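You operate a simulated robot arm through the tools that you are given. There is no shell and no other tool. Be economical: measure what you need, move in short steps, check, and stop when the job is done.

Carry out the task below with a simulated robot arm. There is one attempt and no reset: what you move stays moved.

TASK
Grind the wheat rough into the mill's beaker and switch the mill off.
Fine: run it till the canister is empty, spill none.
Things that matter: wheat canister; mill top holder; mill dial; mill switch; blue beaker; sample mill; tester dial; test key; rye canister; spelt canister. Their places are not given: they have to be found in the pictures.

It is judged by the outcome, as a careful person would: the job done as asked, and still so three seconds after it is handed in. It fails if anything else is knocked over, pushed out of place, dropped, spilled or broken.

THE ROBOT
A 7-joint arm with a two-finger parallel gripper, fixed in place. Base frame: the origin is at the foot of the arm, x ahead of it, y to its left, z up; the work surface is at about z = 0. Lengths are in m, angles in degrees, forces in N, time in s.
With the tool pointing down near the work surface it reaches from about 0.22 to 0.58 m from the base axis. Its first joint turns from -66.0 to 66.0 degrees. Payload 2.5 kg.
Tool frame: the origin (TCP) lies between the finger pads and is the grasp point; the fingertips stand 0.023 m ahead of it; z points along the fingers, y is the line along which they close. The gripper opens to 0.094 m. The fingers are 0.038 m wide and 0.01 m thick; the gripper's body (0.054 by 0.096 m) begins 0.039 m behind the TCP.
Orientation is told as [roll, pitch, yaw] about the base's x, y, z axes, in that order, counted from this pose: with the fingers straight down and closing along the base's y, the tool's x points along the base's -x, its y along +y and its z along -z.

THE INTERFACE
- The arm moves only by the tool send_rows. Its argument "rows" is a list of rows, each a list of 3 entries, a list of its own where there are three numbers: the shift along the base's x, y, z in units of 40 mm (1.0 is 40 mm), then the turn, a rotation vector about the base's x, y, z in units of 5 degrees (1.0 is 5 degrees), then the gripper command, from -1 (fully open) to 1 (shut), values between in proportion. In form: [[[tx, ty, tz], [wx, wy, wz], fingers], ...]. A call has 1 to 10 rows; each row shifts and turns the commanded pose from where the row before left it. A call with a number of a shift or a turn outside -1 to 1 is refused whole. A row lasts 0.2 s, in which the tool goes at most 0.05 m and 8.6 degrees; a call with a longer step from one row to the next is refused whole, and so is a gripper value outside its range. A pose out of reach is approached as far as the arm can. The call stops where the force on the tool passes 40 N (or 10 N more than at its start, if that is more) or the arm is blocked; 0.2 s more then pass. The fingers move at their own pace (about 0.108 m/s each) and stop on an object; they squeeze with about 41 N. The grip force told is the motor's: it shows also when the fingers shut on nothing. Time passes only in rows, and 0.2 s behind the last, so rows that do not move let the fingers close. It gives the time, the measured TCP pose, the force on the tool (base axes), the opening and the grip force at its end, in the units of the frame above (readings bear some noise).
- Cameras (640 x 400 px; columns grow to the right, rows downward): "scene" is fixed at [0.0866, -0.3891, 0.5604]; the picture's right is [0.98, -0.18, 0.00], its down [-0.07, -0.41, -0.91] and it looks along [0.16, 0.89, -0.42] (base axes); focal length 270 px, centre (320, 200). "wrist" rides on the gripper at [-0.039, 0, -0.044] in the tool frame; the picture's right is [0.00, -1.00, 0.00], its down [0.97, 0.00, -0.24] and it looks along [0.24, 0.00, 0.97] (tool axes); focal length 218 px, centre (320, 200).
- camera(camera): a new picture of that camera. No time passes.
- probe_pixels(camera, pixels): for up to 12 pixels [column, row] of the newest picture of that camera ("zoom" is the newest enlarged one), the place [x, y, z] in the base frame of the surface seen there, good to about 0.003 m. No time passes.
- zoom(camera, box): a new picture of the part [left, top, right, bottom] of that camera's present view, enlarged. No time passes.
- hand_in(): hands the job in; it is judged then, once.

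Work in short steps. Measure before you move; look again where a grasp or a placing could have gone wrong, and mend it. You have 80 turns and 54 pictures in all, the two below and enlarged ones among them. Open the gripper and draw the arm clear of the work before you hand the job in, unless the task says otherwise; then end with one line.

The tools are called after "Request:" by a JSON object that holds its "method" and its "body". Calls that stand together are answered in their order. send_rows: Moves the arm, as the interface text tells. Its arguments: {"type":"object","properties":{"rows":{"type":"array"}},"required":["rows"]} The other tools are called the same way: camera (camera) takes a picture; probe_pixels (camera, pixels) gives the place of the surface under pixels of a picture; zoom (camera, box) takes an enlarged picture of a part of a camera's view; hand_in () hands the job in.

At the start:

```text
time_s: 0.0
eef_pos: [0.2845, 0.3199, 0.4184]
orientation: [0.0, 0.1, 0.1]
wrist_force: [0.6, -0.5, 0.3]
grip_width: 0.094
grasp_force: 0.1
```

scene: 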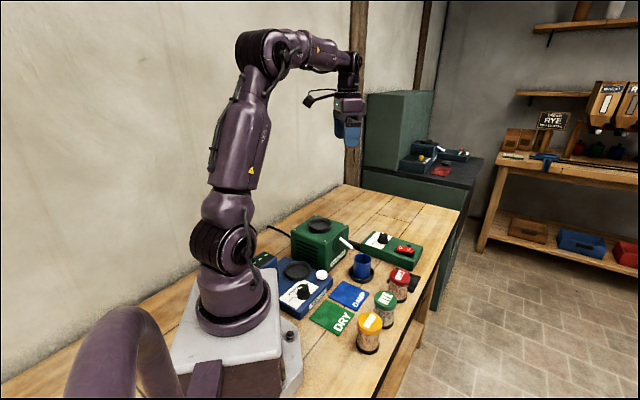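
wrist: 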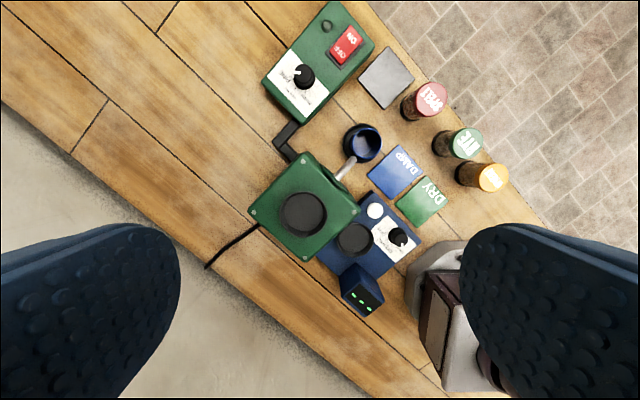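

I zoom on the work area to read the labels of the canisters, dial and switch.

Request:
{"method": "zoom", "body": {"camera": "scene", "box": [240, 200, 440, 360]}}

Request:
{"method": "zoom", "body": {"camera": "wrist", "box": [240, 0, 400, 130]}}

Request:
{"method": "zoom", "body": {"camera": "wrist", "box": [380, 60, 530, 200]}}

```text
2.50 times, centred on (340, 280) of scene
```

zoom: 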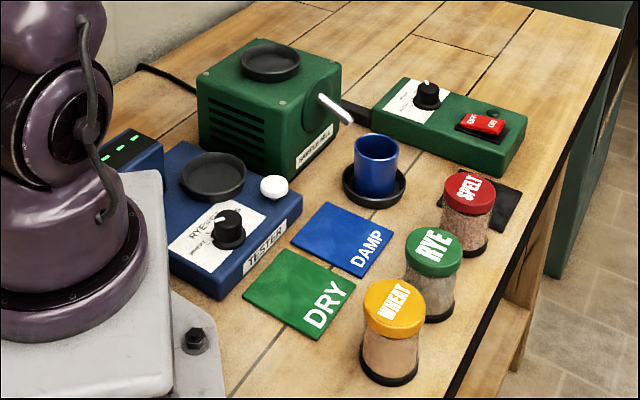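

```text
3.08 times, centred on (320, 65) of wrist
```

zoom: 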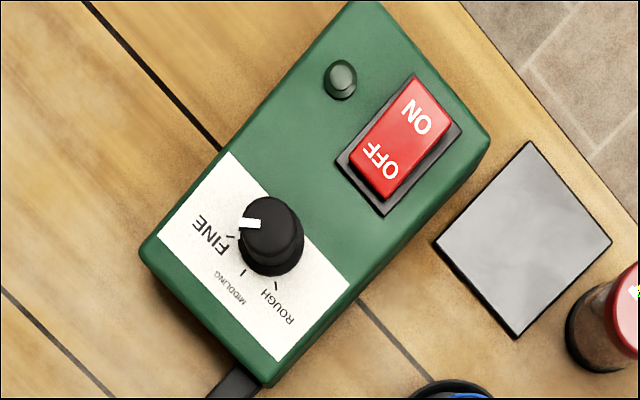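

```text
2.86 times, centred on (455, 130) of wrist
```

zoom: 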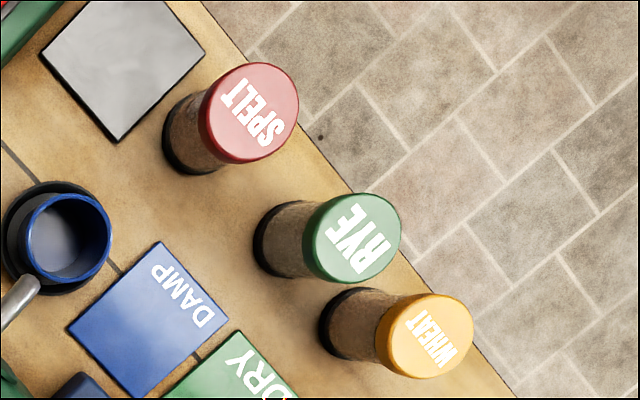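

I measure the key items: canister tops, mill holder, dial, switch, beaker and spout.

Request:
{"method": "camera", "body": {"camera": "wrist"}}

Request:
{"method": "probe_pixels", "body": {"camera": "wrist", "pixels": [[487, 177], [463, 143], [430, 99], [303, 214], [305, 76], [299, 74], [351, 37], [339, 52], [361, 143], [347, 166], [472, 172], [340, 172]]}}

Request:
{"method": "zoom", "body": {"camera": "scene", "box": [340, 250, 430, 360]}}

Request:
{"method": "zoom", "body": {"camera": "scene", "box": [280, 205, 400, 290]}}

```text
48 pictures are left
```

wrist: 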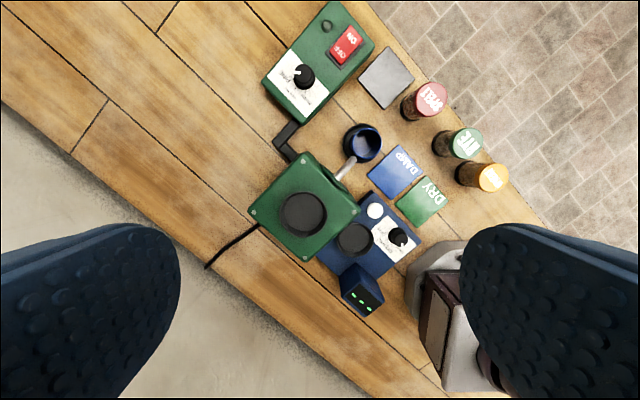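

```text
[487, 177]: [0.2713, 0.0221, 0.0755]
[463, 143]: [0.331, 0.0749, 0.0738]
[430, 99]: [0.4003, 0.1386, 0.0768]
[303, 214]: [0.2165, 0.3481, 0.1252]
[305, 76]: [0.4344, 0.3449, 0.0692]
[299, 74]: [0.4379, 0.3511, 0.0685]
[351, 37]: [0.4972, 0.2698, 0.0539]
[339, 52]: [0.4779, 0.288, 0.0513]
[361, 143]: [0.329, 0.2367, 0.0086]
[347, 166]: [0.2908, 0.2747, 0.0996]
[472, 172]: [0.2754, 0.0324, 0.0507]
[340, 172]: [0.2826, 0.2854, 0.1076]
```

```text
3.64 times, centred on (385, 305) of scene
```

zoom: 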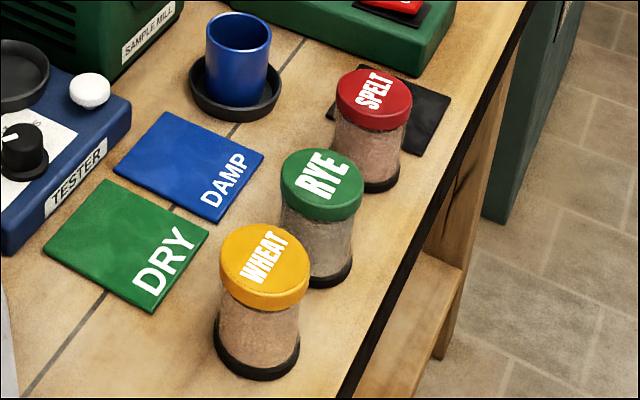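

```text
4.71 times, centred on (340, 248) of scene
```

zoom: 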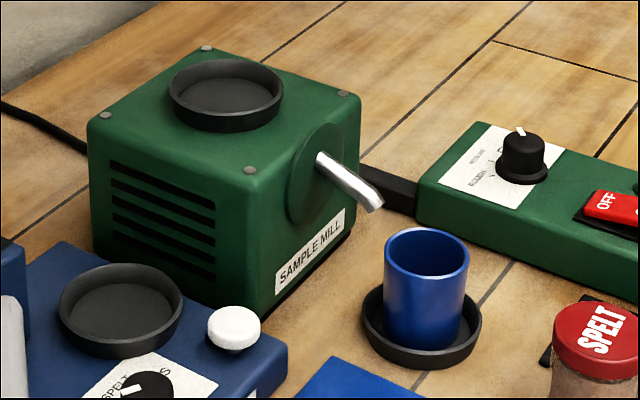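

I measure the beaker rim and spout tip, to see whether the spout empties into the beaker, along with the holder rim.

Request:
{"method": "probe_pixels", "body": {"camera": "zoom", "pixels": [[385, 250], [468, 250], [427, 231], [425, 278], [374, 205], [340, 178], [172, 95], [280, 95], [225, 62], [228, 130], [225, 95], [425, 265]]}}

Request:
{"method": "zoom", "body": {"camera": "wrist", "box": [260, 110, 420, 270]}}

```text
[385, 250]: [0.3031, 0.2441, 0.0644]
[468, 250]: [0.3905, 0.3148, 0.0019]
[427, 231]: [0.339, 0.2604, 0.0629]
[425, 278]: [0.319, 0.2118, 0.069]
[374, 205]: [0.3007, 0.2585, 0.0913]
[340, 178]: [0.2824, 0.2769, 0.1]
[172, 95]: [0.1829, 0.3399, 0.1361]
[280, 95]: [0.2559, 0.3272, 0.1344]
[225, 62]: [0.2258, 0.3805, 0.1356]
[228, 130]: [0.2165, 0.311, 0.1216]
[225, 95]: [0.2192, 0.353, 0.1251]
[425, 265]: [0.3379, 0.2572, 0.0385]
```

```text
2.50 times, centred on (340, 190) of wrist
```

zoom: 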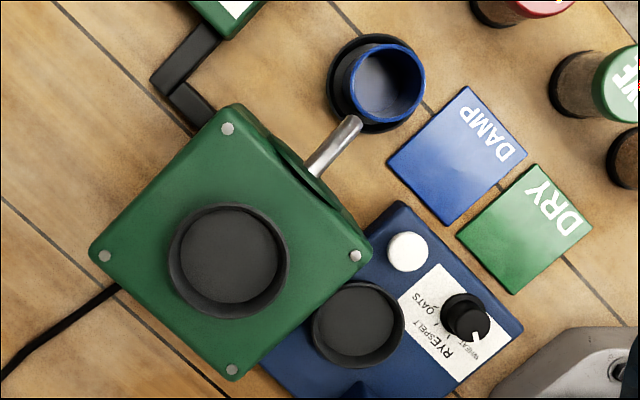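

Request:
{"method": "probe_pixels", "body": {"camera": "zoom", "pixels": [[352, 121], [358, 122], [340, 135], [349, 80], [424, 80], [387, 45], [387, 122], [328, 85], [375, 34], [375, 130], [375, 75], [418, 110]]}}

Request:
{"method": "zoom", "body": {"camera": "scene", "box": [330, 225, 390, 290]}}

```text
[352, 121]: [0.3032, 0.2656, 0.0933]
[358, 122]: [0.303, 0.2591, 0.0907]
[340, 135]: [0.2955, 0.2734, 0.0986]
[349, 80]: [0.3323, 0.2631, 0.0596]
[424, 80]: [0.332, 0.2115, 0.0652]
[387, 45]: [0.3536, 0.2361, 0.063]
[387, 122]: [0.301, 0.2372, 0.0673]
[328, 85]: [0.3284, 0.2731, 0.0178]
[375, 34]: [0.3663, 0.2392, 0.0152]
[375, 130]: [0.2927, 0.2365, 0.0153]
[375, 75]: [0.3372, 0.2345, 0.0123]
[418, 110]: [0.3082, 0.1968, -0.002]
```

```text
6.15 times, centred on (360, 258) of scene
```

zoom: 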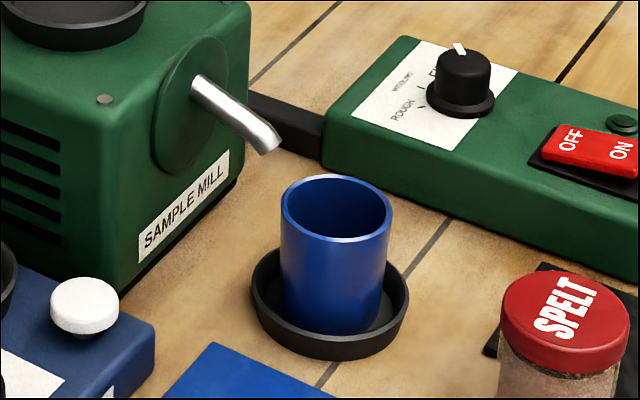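

The beaker is centred in its saucer in front of the spout, and the dial currently points to FINE. I move above the dial to look at its marks.

Request:
{"method": "send_rows", "body": {"rows": [[[0.48, 0.109, -0.917], [0, 0, 0], -1], [[0.48, 0.109, -0.917], [0, 0, 0], -1], [[0.48, 0.109, -0.917], [0, 0, 0], -1], [[0.48, 0.109, -0.917], [0, 0, 0], -1], [[0.48, 0.109, -0.917], [0, 0, 0], -1], [[0.48, 0.109, -0.917], [0, 0, 0], -1], [[0, 0, 0], [0, 0, 0], -1]]}}

Request:
{"method": "camera", "body": {"camera": "wrist"}}

```text
time_s: 1.6
eef_pos: [0.4012, 0.3472, 0.1991]
orientation: [0.0, -0.1, 0.0]
wrist_force: [-0.2, -0.2, -0.7]
grip_width: 0.0943
grasp_force: 0.1
```

```text
43 pictures are left
```

wrist: 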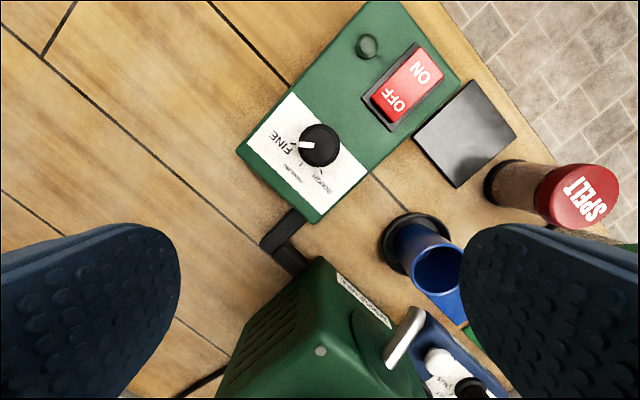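

Request:
{"method": "zoom", "body": {"camera": "wrist", "box": [230, 80, 390, 220]}}

Request:
{"method": "probe_pixels", "body": {"camera": "wrist", "pixels": [[320, 145], [304, 145], [408, 90], [400, 105], [425, 70], [398, 110], [430, 62], [290, 170], [400, 130], [338, 150]]}}

```text
2.86 times, centred on (310, 150) of wrist
```

zoom: 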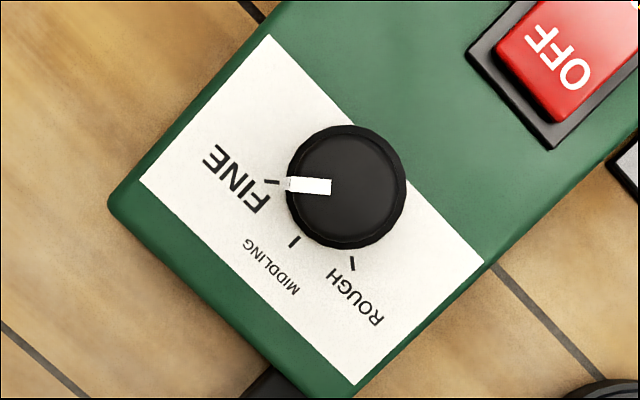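

```text
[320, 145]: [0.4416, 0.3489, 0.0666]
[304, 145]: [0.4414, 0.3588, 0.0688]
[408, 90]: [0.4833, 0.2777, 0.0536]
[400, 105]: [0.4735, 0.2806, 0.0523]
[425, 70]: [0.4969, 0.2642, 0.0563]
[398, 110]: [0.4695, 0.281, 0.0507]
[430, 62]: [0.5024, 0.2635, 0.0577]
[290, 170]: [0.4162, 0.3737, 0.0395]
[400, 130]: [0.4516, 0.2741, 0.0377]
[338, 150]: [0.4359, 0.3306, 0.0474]
```

Panel z≈0.04, knob top at (0.441, 0.348, 0.067); FINE is at +y, ROUGH about 95° counter-clockwise from above. I pre-rotate the gripper to -45° and hover over the knob.

Request:
{"method": "send_rows", "body": {"rows": [[[0.1, 0, -0.2], [0, 0, -1], -0.3], [[0.1, 0, -0.2], [0, 0, -1], -0.3], [[0.1, 0, -0.2], [0, 0, -1], -0.3], [[0.1, 0, -0.2], [0, 0, -1], -0.3], [[0.1, 0, -0.2], [0, 0, -1], -0.3], [[0.1, 0, -0.2], [0, 0, -1], -0.3], [[0.1, 0, -0.2], [0, 0, -1], -0.3], [[0.1, 0, -0.2], [0, 0, -1], -0.3], [[0.1, 0, -0.2], [0, 0, -1], -0.3], [[0.1, 0, -0.2], [0, 0, 0], -0.3]]}}

Request:
{"method": "camera", "body": {"camera": "wrist"}}

```text
time_s: 3.8
eef_pos: [0.4411, 0.3474, 0.1198]
orientation: [0.0, 0.0, -45.1]
wrist_force: [-0.3, -0.6, 0.1]
grip_width: 0.0614
grasp_force: 0.1
```

```text
41 pictures are left
```

wrist: 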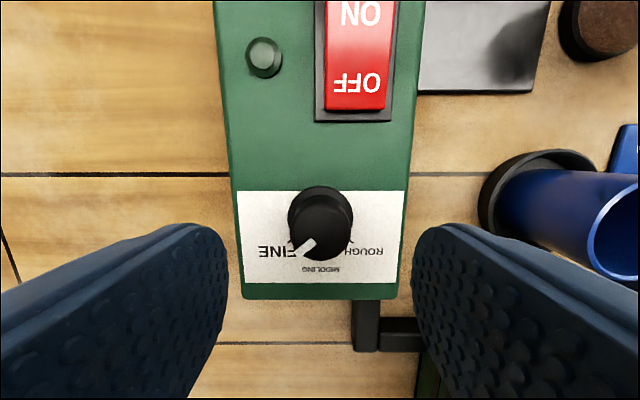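

Knob is centred between the fingers (col 321). I lower and grip it.

Request:
{"method": "send_rows", "body": {"rows": [[[0, 0, -0.4], [0, 0, 0], -0.3], [[0, 0, -0.4], [0, 0, 0], -0.3], [[0, 0, -0.4], [0, 0, 0], -0.3], [[0, 0, 0], [0, 0, 0], 0.2], [[0, 0, 0], [0, 0, 0], 1], [[0, 0, 0], [0, 0, 0], 1]]}}

Request:
{"method": "camera", "body": {"camera": "wrist"}}

```text
time_s: 5.2
eef_pos: [0.4419, 0.3461, 0.0708]
orientation: [0.1, 0.0, -45.1]
wrist_force: [4.5, 1.7, -5.2]
grip_width: 0.0294
grasp_force: 45.1
```

```text
40 pictures are left
```

wrist: 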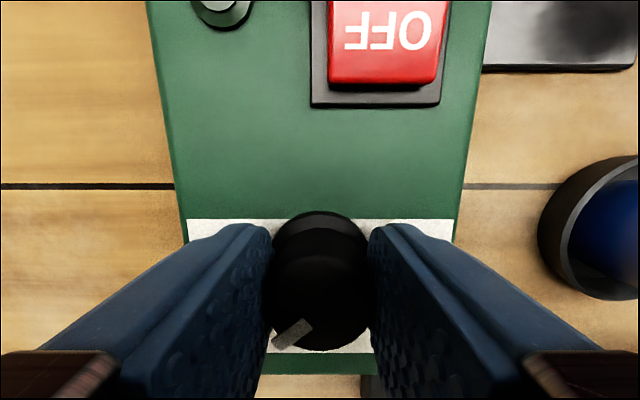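

Gripped. I turn it +90° toward ROUGH in steps (first half).

Request:
{"method": "send_rows", "body": {"rows": [[[0, 0, 0], [0, 0, 1], 1], [[0, 0, 0], [0, 0, 1], 1], [[0, 0, 0], [0, 0, 1], 1], [[0, 0, 0], [0, 0, 1], 1], [[0, 0, 0], [0, 0, 1], 1], [[0, 0, 0], [0, 0, 1], 1], [[0, 0, 0], [0, 0, 1], 1], [[0, 0, 0], [0, 0, 1], 1], [[0, 0, 0], [0, 0, 1], 1]]}}

Request:
{"method": "camera", "body": {"camera": "wrist"}}

```text
time_s: 7.2
eef_pos: [0.443, 0.348, 0.0717]
orientation: [0.2, -0.4, 0.2]
wrist_force: [21.7, 20.8, -22.1]
grip_width: 0.0294
grasp_force: 44.9
```

```text
39 pictures are left
```

wrist: 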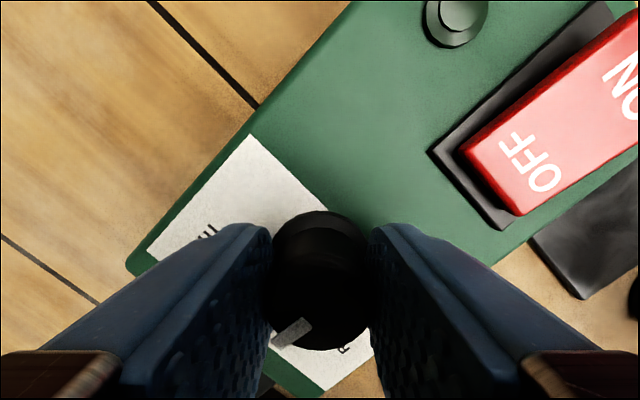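

The knob follows. Side force is building, so I release briefly, re-grip so it re-centres, then turn the remainder.

Request:
{"method": "send_rows", "body": {"rows": [[[0.02, 0.02, 0], [0, 0, 0], 0], [[0, 0, 0], [0, 0, 0], 0], [[0, 0, 0], [0, 0, 0], 1], [[0, 0, 0], [0, 0, 0], 1]]}}

Request:
{"method": "send_rows", "body": {"rows": [[[0, 0, 0], [0, 0, 1], 1], [[0, 0, 0], [0, 0, 1], 1], [[0, 0, 0], [0, 0, 1], 1], [[0, 0, 0], [0, 0, 1], 1], [[0, 0, 0], [0, 0, 1], 1], [[0, 0, 0], [0, 0, 1], 1], [[0, 0, 0], [0, 0, 1], 1], [[0, 0, 0], [0, 0, 1], 1]]}}

Request:
{"method": "camera", "body": {"camera": "wrist"}}

```text
time_s: 8.2
eef_pos: [0.4417, 0.3479, 0.0713]
orientation: [0.2, -0.1, 0.0]
wrist_force: [0.0, 3.6, -2.0]
grip_width: 0.0295
grasp_force: 44.6
```

```text
time_s: 10.0
eef_pos: [0.4412, 0.3477, 0.0717]
orientation: [0.1, -0.2, 40.2]
wrist_force: [6.6, 24.5, -9.4]
grip_width: 0.029
grasp_force: 45.1
```

```text
38 pictures are left
```

wrist: 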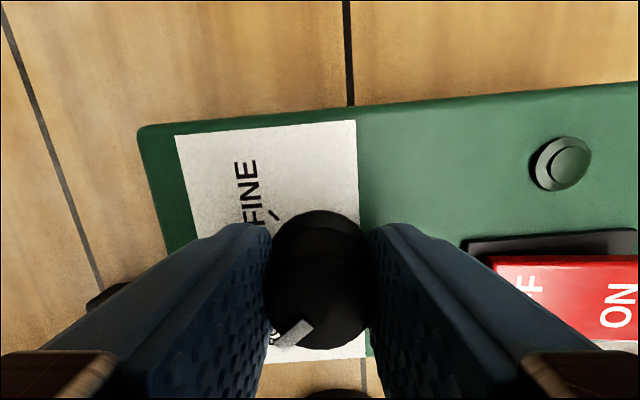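

I release, rise and look at the pointer against the ROUGH tick.

Request:
{"method": "send_rows", "body": {"rows": [[[0, 0, 0], [0, 0, 0], -0.3], [[0, 0, 0], [0, 0, 0], -0.3], [[0, 0, 0.7], [0, 0, 0], -0.3], [[0, 0, 0.7], [0, 0, 0], -0.3], [[0, 0, 0.7], [0, 0, 0], -0.3]]}}

Request:
{"method": "zoom", "body": {"camera": "wrist", "box": [220, 100, 420, 280]}}

```text
time_s: 11.2
eef_pos: [0.4417, 0.3467, 0.1559]
orientation: [0.0, -0.1, 40.0]
wrist_force: [-0.3, -0.3, -0.9]
grip_width: 0.0611
grasp_force: 0.0
```

```text
2.22 times, centred on (320, 190) of wrist
```

zoom: 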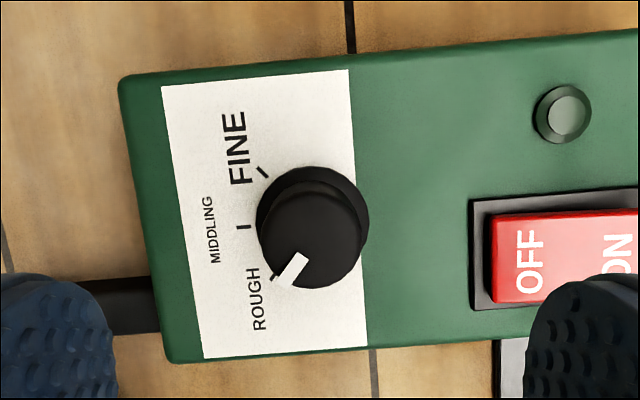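

The pointer seems ~10–13° short of the ROUGH tick. I go down again and turn a further 12.5°.

Request:
{"method": "send_rows", "body": {"rows": [[[0, 0, -0.7], [0, 0, 0], -0.3], [[0, 0.02, -0.7], [0, 0, 0], -0.3], [[0, 0, -0.7], [0, 0, 0], -0.3], [[0, 0, 0], [0, 0, 0], 0.2], [[0, 0, 0], [0, 0, 0], 1], [[0, 0, 0], [0, 0, 0], 1]]}}

Request:
{"method": "send_rows", "body": {"rows": [[[0, 0, 0], [0, 0, 0.9], 1], [[0, 0, 0], [0, 0, 0.9], 1], [[0, 0, 0], [0, 0, 0.7], 1], [[0, 0, 0], [0, 0, 0], 1], [[0, 0, 0], [0, 0, 0], -0.3], [[0, 0, 0], [0, 0, 0], -0.3], [[0, 0, 0.8], [0, 0, 0], -0.3], [[0, 0, 0.8], [0, 0, 0], -0.3], [[0, 0, 0.8], [0, 0, 0], -0.3]]}}

Request:
{"method": "zoom", "body": {"camera": "wrist", "box": [220, 100, 420, 280]}}

```text
time_s: 12.6
eef_pos: [0.4394, 0.3484, 0.0709]
orientation: [0.2, 0.0, 40.1]
wrist_force: [-2.1, 8.4, -5.1]
grip_width: 0.0293
grasp_force: 45.1
```

```text
time_s: 14.6
eef_pos: [0.4421, 0.3473, 0.1668]
orientation: [0.1, 0.0, 52.6]
wrist_force: [0.5, 0.6, 0.3]
grip_width: 0.061
grasp_force: 0.0
```

```text
2.22 times, centred on (320, 190) of wrist
```

zoom: 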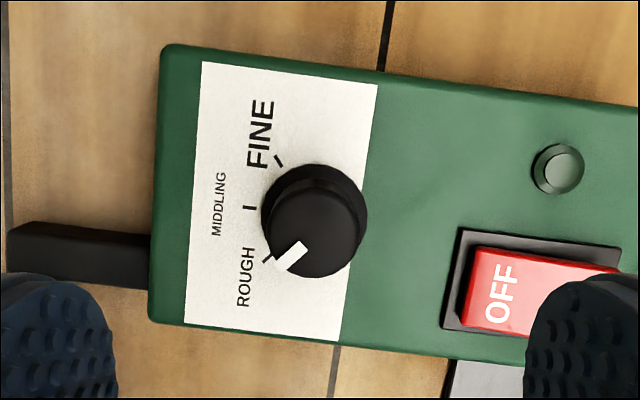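

Pointer now aligns with the ROUGH tick. Next I move above the wheat canister, at yaw ≈45° so the fingers fit beside RYE.

Request:
{"method": "send_rows", "body": {"rows": [[[-0.467, -0.85, 0.15], [0, 0, -0.152], -1], [[-0.467, -0.85, 0.15], [0, 0, -0.152], -1], [[-0.467, -0.85, 0.15], [0, 0, -0.152], -1], [[-0.467, -0.85, 0.15], [0, 0, -0.152], -1], [[-0.467, -0.85, 0.15], [0, 0, -0.152], -1], [[-0.467, -0.85, 0.15], [0, 0, -0.152], -1], [[-0.467, -0.85, 0.15], [0, 0, -0.152], -1], [[-0.467, -0.85, 0.15], [0, 0, -0.152], -1], [[-0.467, -0.85, 0.15], [0, 0, -0.152], -1], [[-0.467, -0.85, 0.15], [0, 0, -0.152], -1]]}}

Request:
{"method": "camera", "body": {"camera": "wrist"}}

```text
time_s: 16.8
eef_pos: [0.2566, 0.0076, 0.2293]
orientation: [0.0, 0.0, 44.9]
wrist_force: [-0.3, -0.3, 0.0]
grip_width: 0.0942
grasp_force: 0.0
```

```text
35 pictures are left
```

wrist: 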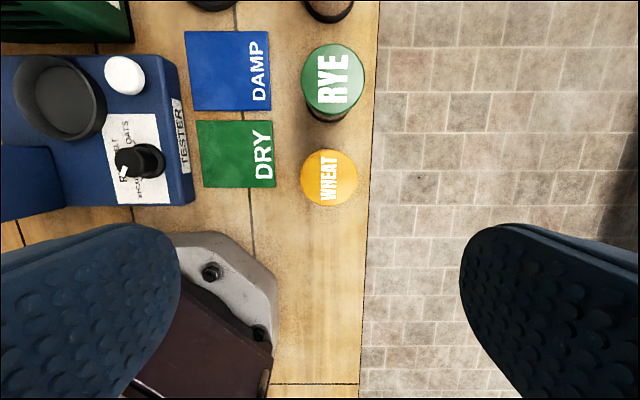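

Request:
{"method": "probe_pixels", "body": {"camera": "wrist", "pixels": [[329, 177], [303, 177], [355, 177], [329, 152], [329, 202], [333, 78], [329, 190]]}}

```text
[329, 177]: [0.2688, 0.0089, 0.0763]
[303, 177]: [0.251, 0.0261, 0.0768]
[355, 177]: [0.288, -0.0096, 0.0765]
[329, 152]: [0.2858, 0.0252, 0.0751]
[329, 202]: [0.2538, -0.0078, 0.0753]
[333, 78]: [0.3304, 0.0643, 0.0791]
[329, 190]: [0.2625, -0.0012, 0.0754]
```

Wheat canister centre is (0.270, 0.009), lid radius ≈0.026, top z 0.076. I descend over it to TCP z≈0.048.

Request:
{"method": "send_rows", "body": {"rows": [[[0.325, 0.025, -0.5], [0, 0, 0], -1], [[0, 0, -0.8], [0, 0, 0], -1], [[0, 0, -0.8], [0, 0, 0], -1], [[0, 0, -0.8], [0, 0, 0], -1], [[0, 0, 0], [0, 0, 0], -1]]}}

Request:
{"method": "camera", "body": {"camera": "wrist"}}

```text
time_s: 18.0
eef_pos: [0.2687, 0.0099, 0.1115]
orientation: [0.1, 0.0, 44.9]
wrist_force: [-0.4, -1.1, -0.9]
grip_width: 0.094
grasp_force: 0.0
```

```text
34 pictures are left
```

wrist: 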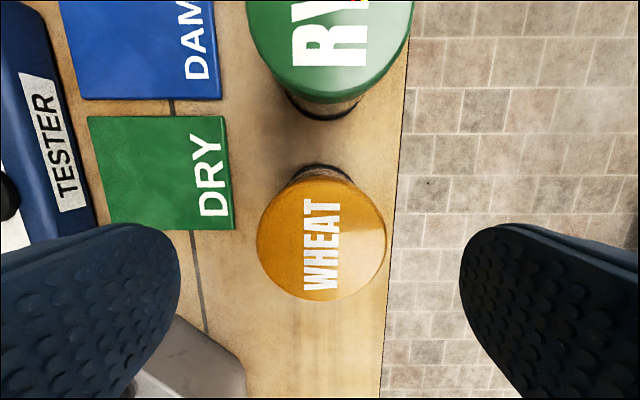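

Lid is centred (col 321). I go down the rest and close.

Request:
{"method": "send_rows", "body": {"rows": [[[0.03, 0.02, -0.8], [0, 0, 0], -1], [[0, 0, -0.78], [0, 0, 0], -1], [[0, 0, 0], [0, 0, 0], 0], [[0, 0, 0], [0, 0, 0], 1], [[0, 0, 0], [0, 0, 0], 1]]}}

Request:
{"method": "camera", "body": {"camera": "scene"}}

```text
time_s: 19.2
eef_pos: [0.2686, 0.0103, 0.0476]
orientation: [0.0, -0.1, 44.9]
wrist_force: [0.6, 0.5, -0.5]
grip_width: 0.0523
grasp_force: 40.6
```

```text
33 pictures are left
```

scene: 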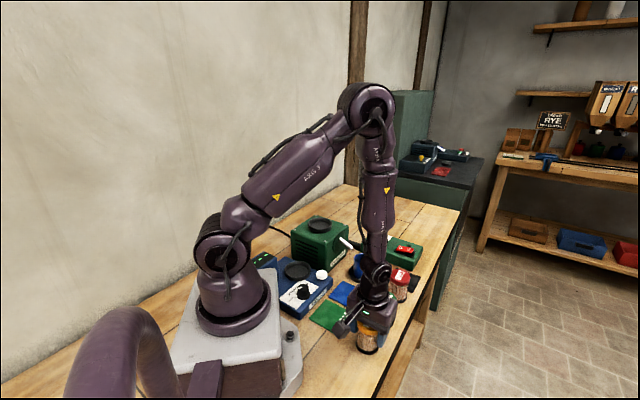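

Held (width 0.0523). I lift straight up.

Request:
{"method": "send_rows", "body": {"rows": [[[0, 0, 0.3], [0, 0, 0], 1], [[0, 0, 0.6], [0, 0, 0], 1], [[0, 0, 0.9], [0, 0, 0], 1], [[0, 0, 0.9], [0, 0, 0], 1], [[0, 0, 0.9], [0, 0, 0], 1], [[0, 0, 0.9], [0, 0, 0], 1], [[0, 0, 0.6], [0, 0, 0], 1], [[0, 0, 0], [0, 0, 0], 1]]}}

Request:
{"method": "zoom", "body": {"camera": "scene", "box": [280, 205, 400, 290]}}

```text
time_s: 21.0
eef_pos: [0.2694, 0.0105, 0.2535]
orientation: [0.2, 0.0, 44.9]
wrist_force: [0.2, 0.0, -3.3]
grip_width: 0.0523
grasp_force: 40.9
```

```text
4.71 times, centred on (340, 248) of scene
```

zoom: 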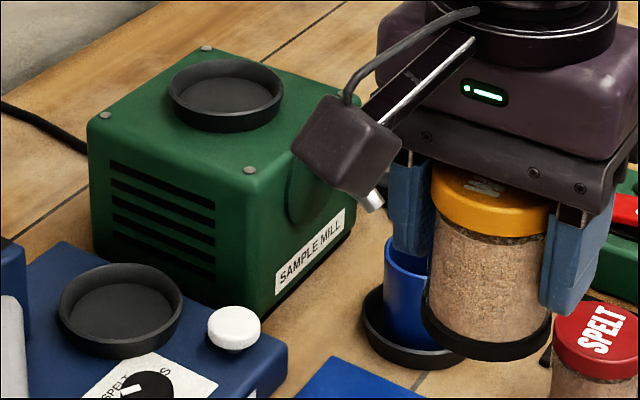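

Canister is held upright, bottom about z 0.206. I carry it toward the mill, stopping short so the wrist camera can see the holder.

Request:
{"method": "send_rows", "body": {"rows": [[[-0.235, 0.4, 0], [0, 0, 0], 1], [[-0.235, 0.725, 0], [0, 0, 0], 1], [[-0.235, 0.8, 0], [0, 0, 0], 1], [[-0.235, 0.8, 0], [0, 0, 0], 1], [[-0.235, 0.8, 0], [0, 0, 0], 1], [[-0.235, 0.8, 0], [0, 0, 0], 1], [[-0.235, 0.8, 0], [0, 0, 0], 1], [[-0.235, 0.8, 0], [0, 0, 0], 1], [[-0.235, 0.8, 0], [0, 0, 0], 1], [[-0.235, 0.525, 0], [0, 0, 0], 1]]}}

Request:
{"method": "camera", "body": {"camera": "wrist"}}

```text
time_s: 23.2
eef_pos: [0.1751, 0.3016, 0.2499]
orientation: [0.0, -0.1, 44.9]
wrist_force: [0.5, 0.3, -2.8]
grip_width: 0.0522
grasp_force: 41.1
```

```text
31 pictures are left
```

wrist: 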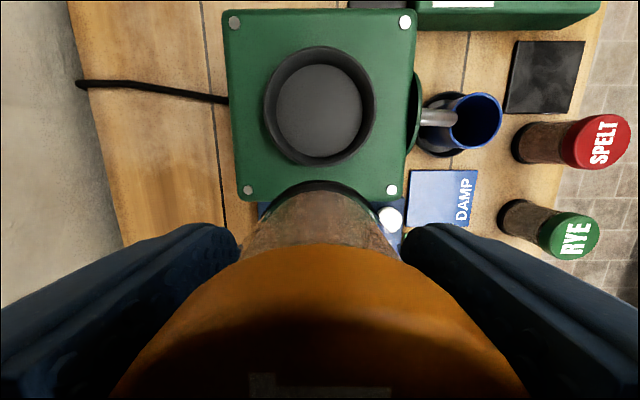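

Request:
{"method": "probe_pixels", "body": {"camera": "wrist", "pixels": [[319, 110], [276, 110], [362, 110], [319, 66], [319, 156], [266, 105], [375, 105], [320, 48], [320, 165]]}}

```text
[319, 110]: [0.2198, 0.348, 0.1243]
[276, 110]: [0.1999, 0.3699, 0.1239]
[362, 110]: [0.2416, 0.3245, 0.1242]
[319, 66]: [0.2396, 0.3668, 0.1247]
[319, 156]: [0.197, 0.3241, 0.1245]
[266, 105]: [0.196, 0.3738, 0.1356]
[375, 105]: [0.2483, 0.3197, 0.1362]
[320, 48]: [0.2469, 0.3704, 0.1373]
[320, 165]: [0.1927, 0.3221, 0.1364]
```

Holder centre is (0.220, 0.3465), floor z 0.1245, so release TCP z ≈ 0.172. I centre over it and descend to just above.

Request:
{"method": "send_rows", "body": {"rows": [[[0.376, 0.374, 0], [0, 0, 0], 1], [[0.376, 0.374, 0], [0, 0, 0], 1], [[0.376, 0.374, 0], [0, 0, 0], 1], [[0, 0, -0.5], [0, 0, 0], 1], [[0, 0, -0.5], [0, 0, 0], 1], [[0, 0, -0.3], [0, 0, 0], 1], [[0, 0, 0], [0, 0, 0], 1]]}}

Request:
{"method": "zoom", "body": {"camera": "scene", "box": [280, 165, 400, 250]}}

```text
time_s: 24.8
eef_pos: [0.2198, 0.3439, 0.1982]
orientation: [0.0, 0.0, 44.9]
wrist_force: [0.0, 0.6, -2.3]
grip_width: 0.0527
grasp_force: 41.1
```

```text
4.71 times, centred on (340, 208) of scene
```

zoom: 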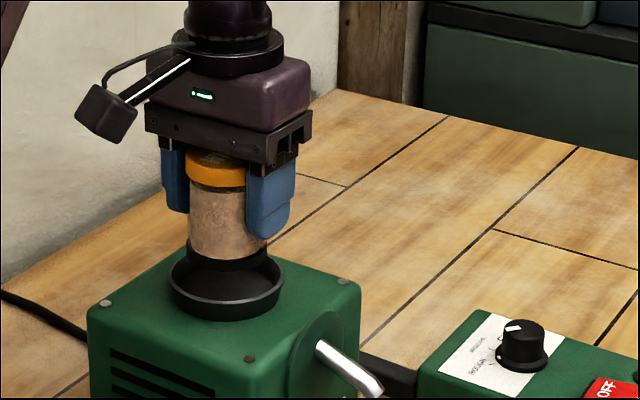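

Well aligned; I lower slowly into the dish.

Request:
{"method": "send_rows", "body": {"rows": [[[0, 0.04, -0.25], [0, 0, 0], 1], [[0, 0, -0.2], [0, 0, 0], 1], [[0, 0, -0.1], [0, 0, 0], 1], [[0, 0, -0.06], [0, 0, 0], 1], [[0, 0, 0], [0, 0, 0], 1]]}}

Request:
{"method": "zoom", "body": {"camera": "scene", "box": [290, 185, 350, 245]}}

```text
time_s: 26.0
eef_pos: [0.2189, 0.3469, 0.1759]
orientation: [0.0, 0.0, 44.9]
wrist_force: [0.8, 0.2, -2.1]
grip_width: 0.0522
grasp_force: 40.6
```

```text
6.67 times, centred on (320, 215) of scene
```

zoom: 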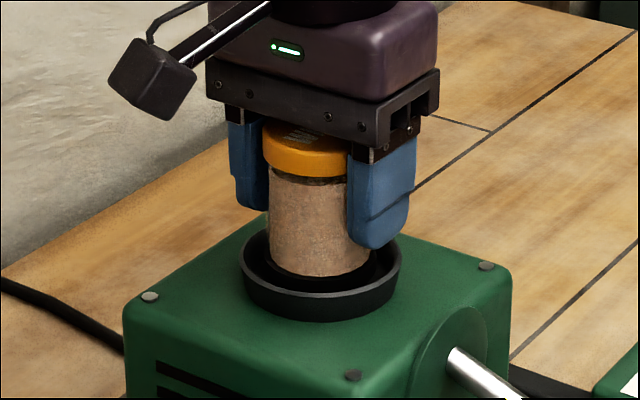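

Request:
{"method": "send_rows", "body": {"rows": [[[0, 0, -0.05], [0, 0, 0], 1], [[0, 0, -0.04], [0, 0, 0], 1], [[0, 0, -0.02], [0, 0, 0], 1], [[0, 0, 0], [0, 0, 0], 1]]}}

```text
time_s: 27.0
eef_pos: [0.2206, 0.3474, 0.1711]
orientation: [0.1, -0.1, 44.9]
wrist_force: [-2.3, -1.6, 12.7]
grip_width: 0.0523
grasp_force: 40.7
```

Contact (12.7 N upward), so it is seated. I open gently and rise straight up.

Request:
{"method": "send_rows", "body": {"rows": [[[0, 0, 0.01], [0, 0, 0], 0.0], [[0, 0, 0], [0, 0, 0], -0.5], [[0, 0, 0], [0, 0, 0], -0.9], [[0, 0, 0.5], [0, 0, 0], -0.9], [[0, 0, 0.8], [0, 0, 0], -0.9], [[0, 0, 0.8], [0, 0, 0], -0.9], [[0, 0, 0.4], [0, 0, 0], -0.9]]}}

Request:
{"method": "zoom", "body": {"camera": "scene", "box": [280, 185, 440, 290]}}

Request:
{"method": "camera", "body": {"camera": "wrist"}}

```text
time_s: 28.6
eef_pos: [0.2205, 0.3453, 0.2735]
orientation: [0.0, -0.1, 45.0]
wrist_force: [-0.1, 0.6, 0.2]
grip_width: 0.0892
grasp_force: 0.0
```

```text
3.81 times, centred on (360, 238) of scene
```

zoom: 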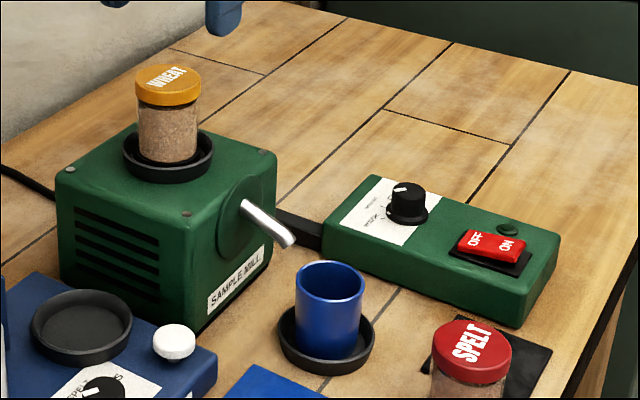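

```text
27 pictures are left
```

wrist: 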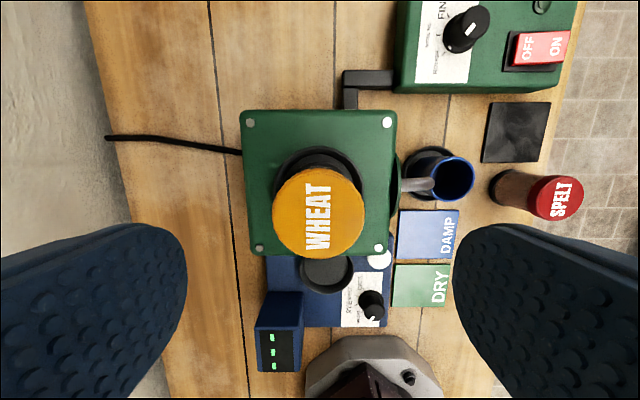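

Request:
{"method": "zoom", "body": {"camera": "wrist", "box": [400, 0, 500, 80]}}

Request:
{"method": "zoom", "body": {"camera": "scene", "box": [360, 225, 425, 265]}}

```text
5.00 times, centred on (450, 40) of wrist
```

zoom: 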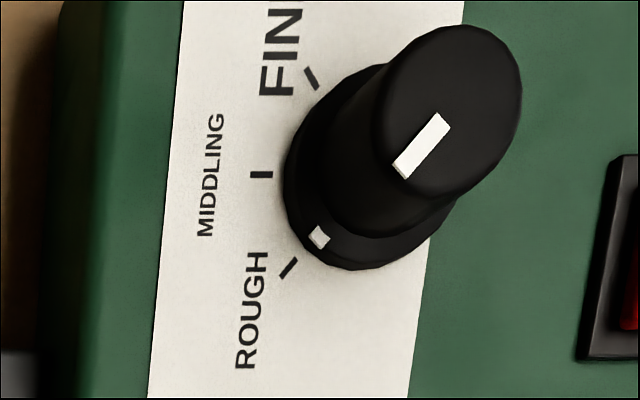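

```text
9.85 times, centred on (392, 245) of scene
```

zoom: 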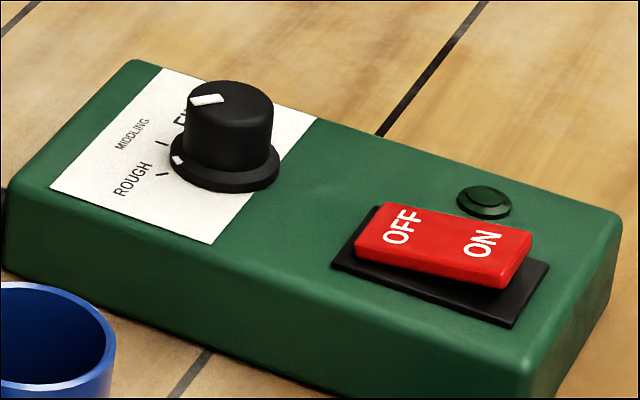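

The skirt mark meets the ROUGH tick. The rocker is in OFF (ON end raised). I close the fingers and move over the switch to measure it.

Request:
{"method": "send_rows", "body": {"rows": [[[0.75, -0.3125, 0], [0, 0, 0], -0.9], [[0.75, -0.3125, 0], [0, 0, 0], -0.9], [[0.75, -0.3125, -0.3], [0, 0, 0], -0.9], [[0.75, -0.3125, -0.3], [0, 0, 0], 1], [[0.75, -0.3125, -0.3], [0, 0, 0], 1], [[0.75, -0.3125, -0.3], [0, 0, 0], 1], [[0.75, -0.3125, -0.3], [0, 0, 0], 1], [[0.75, -0.3125, -0.3], [0, 0, 0], 1], [[0, 0, 0], [0, 0, 0], 1]]}}

Request:
{"method": "zoom", "body": {"camera": "wrist", "box": [220, 60, 420, 240]}}

```text
time_s: 30.6
eef_pos: [0.4589, 0.2466, 0.1979]
orientation: [0.0, 0.0, 44.8]
wrist_force: [0.0, -0.4, 0.2]
grip_width: 0.0
grasp_force: 41.6
```

```text
2.22 times, centred on (320, 150) of wrist
```

zoom: 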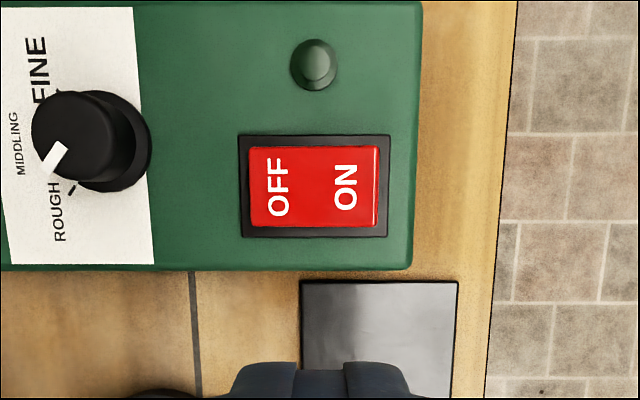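

Request:
{"method": "probe_pixels", "body": {"camera": "zoom", "pixels": [[253, 187], [262, 187], [314, 187], [360, 187], [372, 187], [360, 155], [360, 220], [400, 190], [314, 62], [243, 187], [385, 187]]}}

```text
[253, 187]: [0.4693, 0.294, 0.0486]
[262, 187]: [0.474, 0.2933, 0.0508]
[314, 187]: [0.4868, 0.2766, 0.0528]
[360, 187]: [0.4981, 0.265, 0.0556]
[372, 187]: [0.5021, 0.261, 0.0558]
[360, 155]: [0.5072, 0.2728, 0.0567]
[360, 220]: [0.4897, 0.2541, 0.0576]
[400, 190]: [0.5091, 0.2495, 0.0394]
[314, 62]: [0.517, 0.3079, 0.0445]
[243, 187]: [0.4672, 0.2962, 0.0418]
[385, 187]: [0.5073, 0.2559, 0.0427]
```

Rocker pivot (0.487, 0.277), ON end (0.503, 0.260, 0.057). I go over the ON end, just above it.

Request:
{"method": "send_rows", "body": {"rows": [[[0.34, 0.14, -0.6], [0, 0, 0], 1], [[0.34, 0.14, -0.7], [0, 0, 0], 1], [[0.34, 0.14, -0.7], [0, 0, 0], 1], [[0, 0, -0.6], [0, 0, 0], 1], [[0, 0, 0], [0, 0, 0], 1]]}}

Request:
{"method": "zoom", "body": {"camera": "scene", "box": [360, 205, 440, 265]}}

```text
time_s: 31.8
eef_pos: [0.5007, 0.2645, 0.0933]
orientation: [0.0, -0.1, 44.8]
wrist_force: [-0.4, 0.6, -1.1]
grip_width: 0.0001
grasp_force: 40.7
```

```text
6.67 times, centred on (400, 235) of scene
```

zoom: 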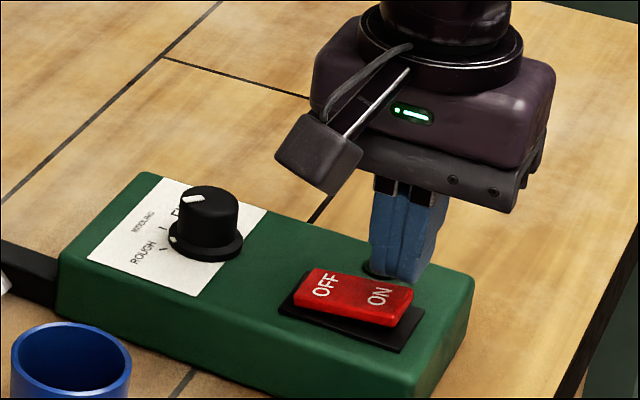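

Fingertips are over the ON end. I press down in small steps.

Request:
{"method": "send_rows", "body": {"rows": [[[0, -0.03, -0.2], [0, 0, 0], 1], [[0, 0, -0.12], [0, 0, 0], 1], [[0, 0, -0.06], [0, 0, 0], 1], [[0, 0, -0.06], [0, 0, 0], 1], [[0, 0, 0], [0, 0, 0], 1]]}}

Request:
{"method": "zoom", "body": {"camera": "scene", "box": [360, 205, 440, 265]}}

```text
time_s: 33.0
eef_pos: [0.5014, 0.2608, 0.079]
orientation: [0.0, -0.1, 45.0]
wrist_force: [1.7, -0.7, 1.9]
grip_width: 0.0
grasp_force: 41.4
```

```text
6.67 times, centred on (400, 235) of scene
```

zoom: 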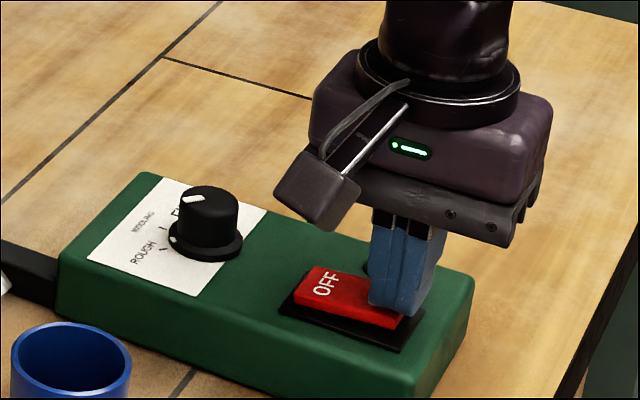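

Request:
{"method": "send_rows", "body": {"rows": [[[0, 0, -0.06], [0, 0, 0], 1], [[0, 0, -0.06], [0, 0, 0], 1], [[0, 0, 0], [0, 0, 0], 1]]}}

Request:
{"method": "zoom", "body": {"camera": "scene", "box": [360, 205, 440, 265]}}

```text
time_s: 33.8
eef_pos: [0.5003, 0.2617, 0.0746]
orientation: [0.1, 0.1, 44.9]
wrist_force: [-18.8, -10.5, 25.0]
grip_width: 0.0001
grasp_force: 41.2
```

```text
6.67 times, centred on (400, 235) of scene
```

zoom: 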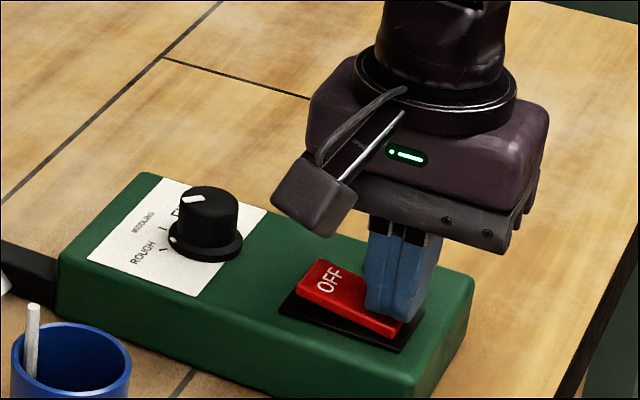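

The rocker flipped to ON and a stream falls into the beaker. I rise and hover above the switch, then look at the flow.

Request:
{"method": "send_rows", "body": {"rows": [[[0, 0, 0.5], [0, 0, 0], 1], [[0, 0, 0.5], [0, 0, 0], 1], [[-0.28, 0.41, 0], [0, 0, 0], 1], [[-0.28, 0.41, 0], [0, 0, 0], 1], [[-0.1, 0.1, 0], [0, 0, 0], 1]]}}

Request:
{"method": "zoom", "body": {"camera": "scene", "box": [285, 190, 425, 290]}}

```text
time_s: 35.0
eef_pos: [0.4741, 0.2992, 0.1129]
orientation: [0.1, 0.1, 44.9]
wrist_force: [-0.2, 0.4, 0.1]
grip_width: 0.0
grasp_force: 41.3
```

```text
4.00 times, centred on (355, 240) of scene
```

zoom: 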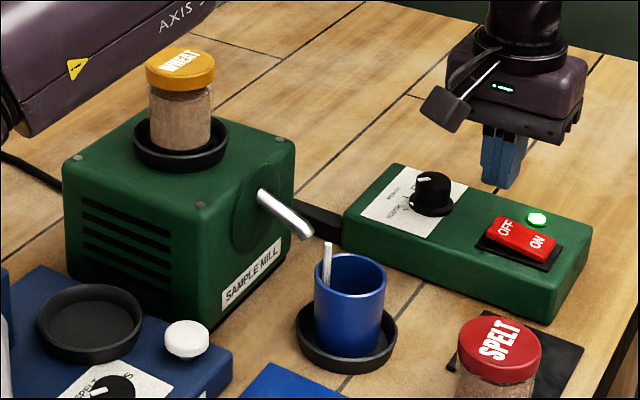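

Lamp is on and the stream lands in the beaker. I shift over the OFF end and wait.

Request:
{"method": "send_rows", "body": {"rows": [[[-0.01, -0.22, 0], [0, 0, 0], 1], [[0, 0, 0], [0, 0, 0], 1], [[0, 0, 0], [0, 0, 0], 1], [[0, 0, 0], [0, 0, 0], 1], [[0, 0, 0], [0, 0, 0], 1], [[0, 0, 0], [0, 0, 0], 1], [[0, 0, 0], [0, 0, 0], 1], [[0, 0, 0], [0, 0, 0], 1], [[0, 0, 0], [0, 0, 0], 1], [[0, 0, 0], [0, 0, 0], 1]]}}

Request:
{"method": "send_rows", "body": {"rows": [[[0, 0, 0], [0, 0, 0], 1], [[0, 0, 0], [0, 0, 0], 1], [[0, 0, 0], [0, 0, 0], 1], [[0, 0, 0], [0, 0, 0], 1], [[0, 0, 0], [0, 0, 0], 1], [[0, 0, 0], [0, 0, 0], 1], [[0, 0, 0], [0, 0, 0], 1], [[0, 0, 0], [0, 0, 0], 1], [[0, 0, 0], [0, 0, 0], 1], [[0, 0, 0], [0, 0, 0], 1]]}}

Request:
{"method": "zoom", "body": {"camera": "scene", "box": [285, 190, 425, 290]}}

```text
time_s: 37.2
eef_pos: [0.4744, 0.2909, 0.1136]
orientation: [0.0, 0.0, 44.9]
wrist_force: [0.2, 0.2, 0.9]
grip_width: 0.0002
grasp_force: 40.2
```

```text
time_s: 39.4
eef_pos: [0.4759, 0.2894, 0.1115]
orientation: [0.0, 0.0, 44.9]
wrist_force: [0.7, 0.0, -0.1]
grip_width: 0.0001
grasp_force: 41.1
```

```text
4.00 times, centred on (355, 240) of scene
```

zoom: 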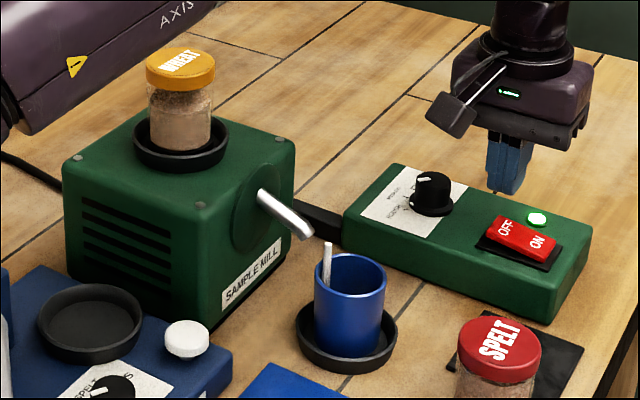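

The canister level is falling (top quarter is clear after ~6 s). I keep waiting.

Request:
{"method": "send_rows", "body": {"rows": [[[0, 0, 0], [0, 0, 0], 1], [[0, 0, 0], [0, 0, 0], 1], [[0, 0, 0], [0, 0, 0], 1], [[0, 0, 0], [0, 0, 0], 1], [[0, 0, 0], [0, 0, 0], 1], [[0, 0, 0], [0, 0, 0], 1], [[0, 0, 0], [0, 0, 0], 1], [[0, 0, 0], [0, 0, 0], 1], [[0, 0, 0], [0, 0, 0], 1], [[0, 0, 0], [0, 0, 0], 1]]}}

Request:
{"method": "send_rows", "body": {"rows": [[[0, 0, 0], [0, 0, 0], 1], [[0, 0, 0], [0, 0, 0], 1], [[0, 0, 0], [0, 0, 0], 1], [[0, 0, 0], [0, 0, 0], 1], [[0, 0, 0], [0, 0, 0], 1], [[0, 0, 0], [0, 0, 0], 1], [[0, 0, 0], [0, 0, 0], 1], [[0, 0, 0], [0, 0, 0], 1], [[0, 0, 0], [0, 0, 0], 1], [[0, 0, 0], [0, 0, 0], 1]]}}

Request:
{"method": "send_rows", "body": {"rows": [[[0, 0, 0], [0, 0, 0], 1], [[0, 0, 0], [0, 0, 0], 1], [[0, 0, 0], [0, 0, 0], 1], [[0, 0, 0], [0, 0, 0], 1], [[0, 0, 0], [0, 0, 0], 1], [[0, 0, 0], [0, 0, 0], 1], [[0, 0, 0], [0, 0, 0], 1], [[0, 0, 0], [0, 0, 0], 1], [[0, 0, 0], [0, 0, 0], 1], [[0, 0, 0], [0, 0, 0], 1]]}}

Request:
{"method": "zoom", "body": {"camera": "scene", "box": [285, 190, 425, 290]}}

```text
time_s: 41.6
eef_pos: [0.4722, 0.2891, 0.1125]
orientation: [0.0, 0.0, 45.0]
wrist_force: [-0.4, 0.2, 0.1]
grip_width: 0.0003
grasp_force: 41.4
```

```text
time_s: 43.8
eef_pos: [0.4738, 0.2899, 0.1128]
orientation: [-0.1, 0.0, 44.9]
wrist_force: [0.0, -0.1, -0.4]
grip_width: 0.0002
grasp_force: 41.6
```

```text
time_s: 46.0
eef_pos: [0.4738, 0.2911, 0.1121]
orientation: [-0.1, 0.1, 44.9]
wrist_force: [0.0, 0.1, 0.5]
grip_width: 0.0
grasp_force: 41.2
```

```text
4.00 times, centred on (355, 240) of scene
```

zoom: 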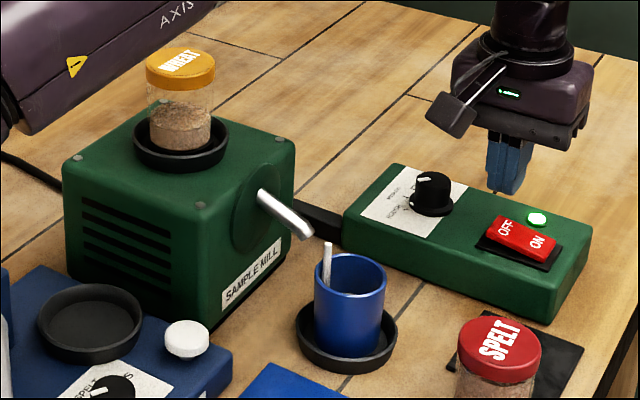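

Request:
{"method": "send_rows", "body": {"rows": [[[0, 0, 0], [0, 0, 0], 1], [[0, 0, 0], [0, 0, 0], 1], [[0, 0, 0], [0, 0, 0], 1], [[0, 0, 0], [0, 0, 0], 1], [[0, 0, 0], [0, 0, 0], 1], [[0, 0, 0], [0, 0, 0], 1], [[0, 0, 0], [0, 0, 0], 1], [[0, 0, 0], [0, 0, 0], 1], [[0, 0, 0], [0, 0, 0], 1], [[0, 0, 0], [0, 0, 0], 1]]}}

Request:
{"method": "send_rows", "body": {"rows": [[[0, 0, 0], [0, 0, 0], 1], [[0, 0, 0], [0, 0, 0], 1], [[0, 0, 0], [0, 0, 0], 1], [[0, 0, 0], [0, 0, 0], 1], [[0, 0, 0], [0, 0, 0], 1], [[0, 0, 0], [0, 0, 0], 1], [[0, 0, 0], [0, 0, 0], 1], [[0, 0, 0], [0, 0, 0], 1], [[0, 0, 0], [0, 0, 0], 1], [[0, 0, 0], [0, 0, 0], 1]]}}

Request:
{"method": "send_rows", "body": {"rows": [[[0, 0, 0], [0, 0, 0], 1], [[0, 0, 0], [0, 0, 0], 1], [[0, 0, 0], [0, 0, 0], 1], [[0, 0, 0], [0, 0, 0], 1], [[0, 0, 0], [0, 0, 0], 1], [[0, 0, 0], [0, 0, 0], 1], [[0, 0, 0], [0, 0, 0], 1], [[0, 0, 0], [0, 0, 0], 1], [[0, 0, 0], [0, 0, 0], 1], [[0, 0, 0], [0, 0, 0], 1]]}}

Request:
{"method": "zoom", "body": {"camera": "scene", "box": [285, 190, 425, 290]}}

```text
time_s: 48.2
eef_pos: [0.4738, 0.2905, 0.1121]
orientation: [0.0, 0.0, 44.9]
wrist_force: [0.3, 0.1, 0.2]
grip_width: 0.0
grasp_force: 41.4
```

```text
time_s: 50.4
eef_pos: [0.4746, 0.2896, 0.1129]
orientation: [0.1, 0.0, 44.9]
wrist_force: [-0.3, -0.9, 0.1]
grip_width: 0.0
grasp_force: 40.4
```

```text
time_s: 52.6
eef_pos: [0.4737, 0.2896, 0.1122]
orientation: [0.0, 0.0, 44.9]
wrist_force: [0.9, 0.4, 0.1]
grip_width: 0.0001
grasp_force: 40.9
```

```text
4.00 times, centred on (355, 240) of scene
```

zoom: 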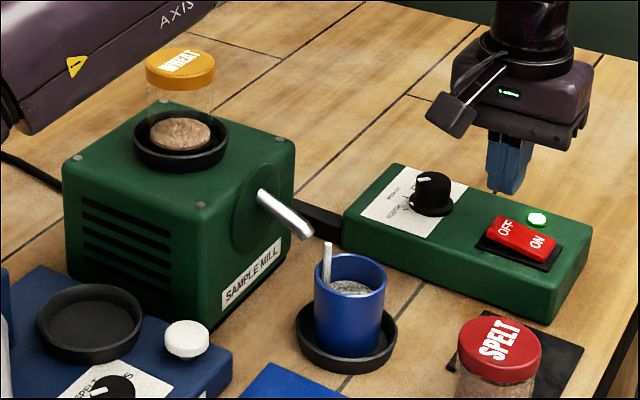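

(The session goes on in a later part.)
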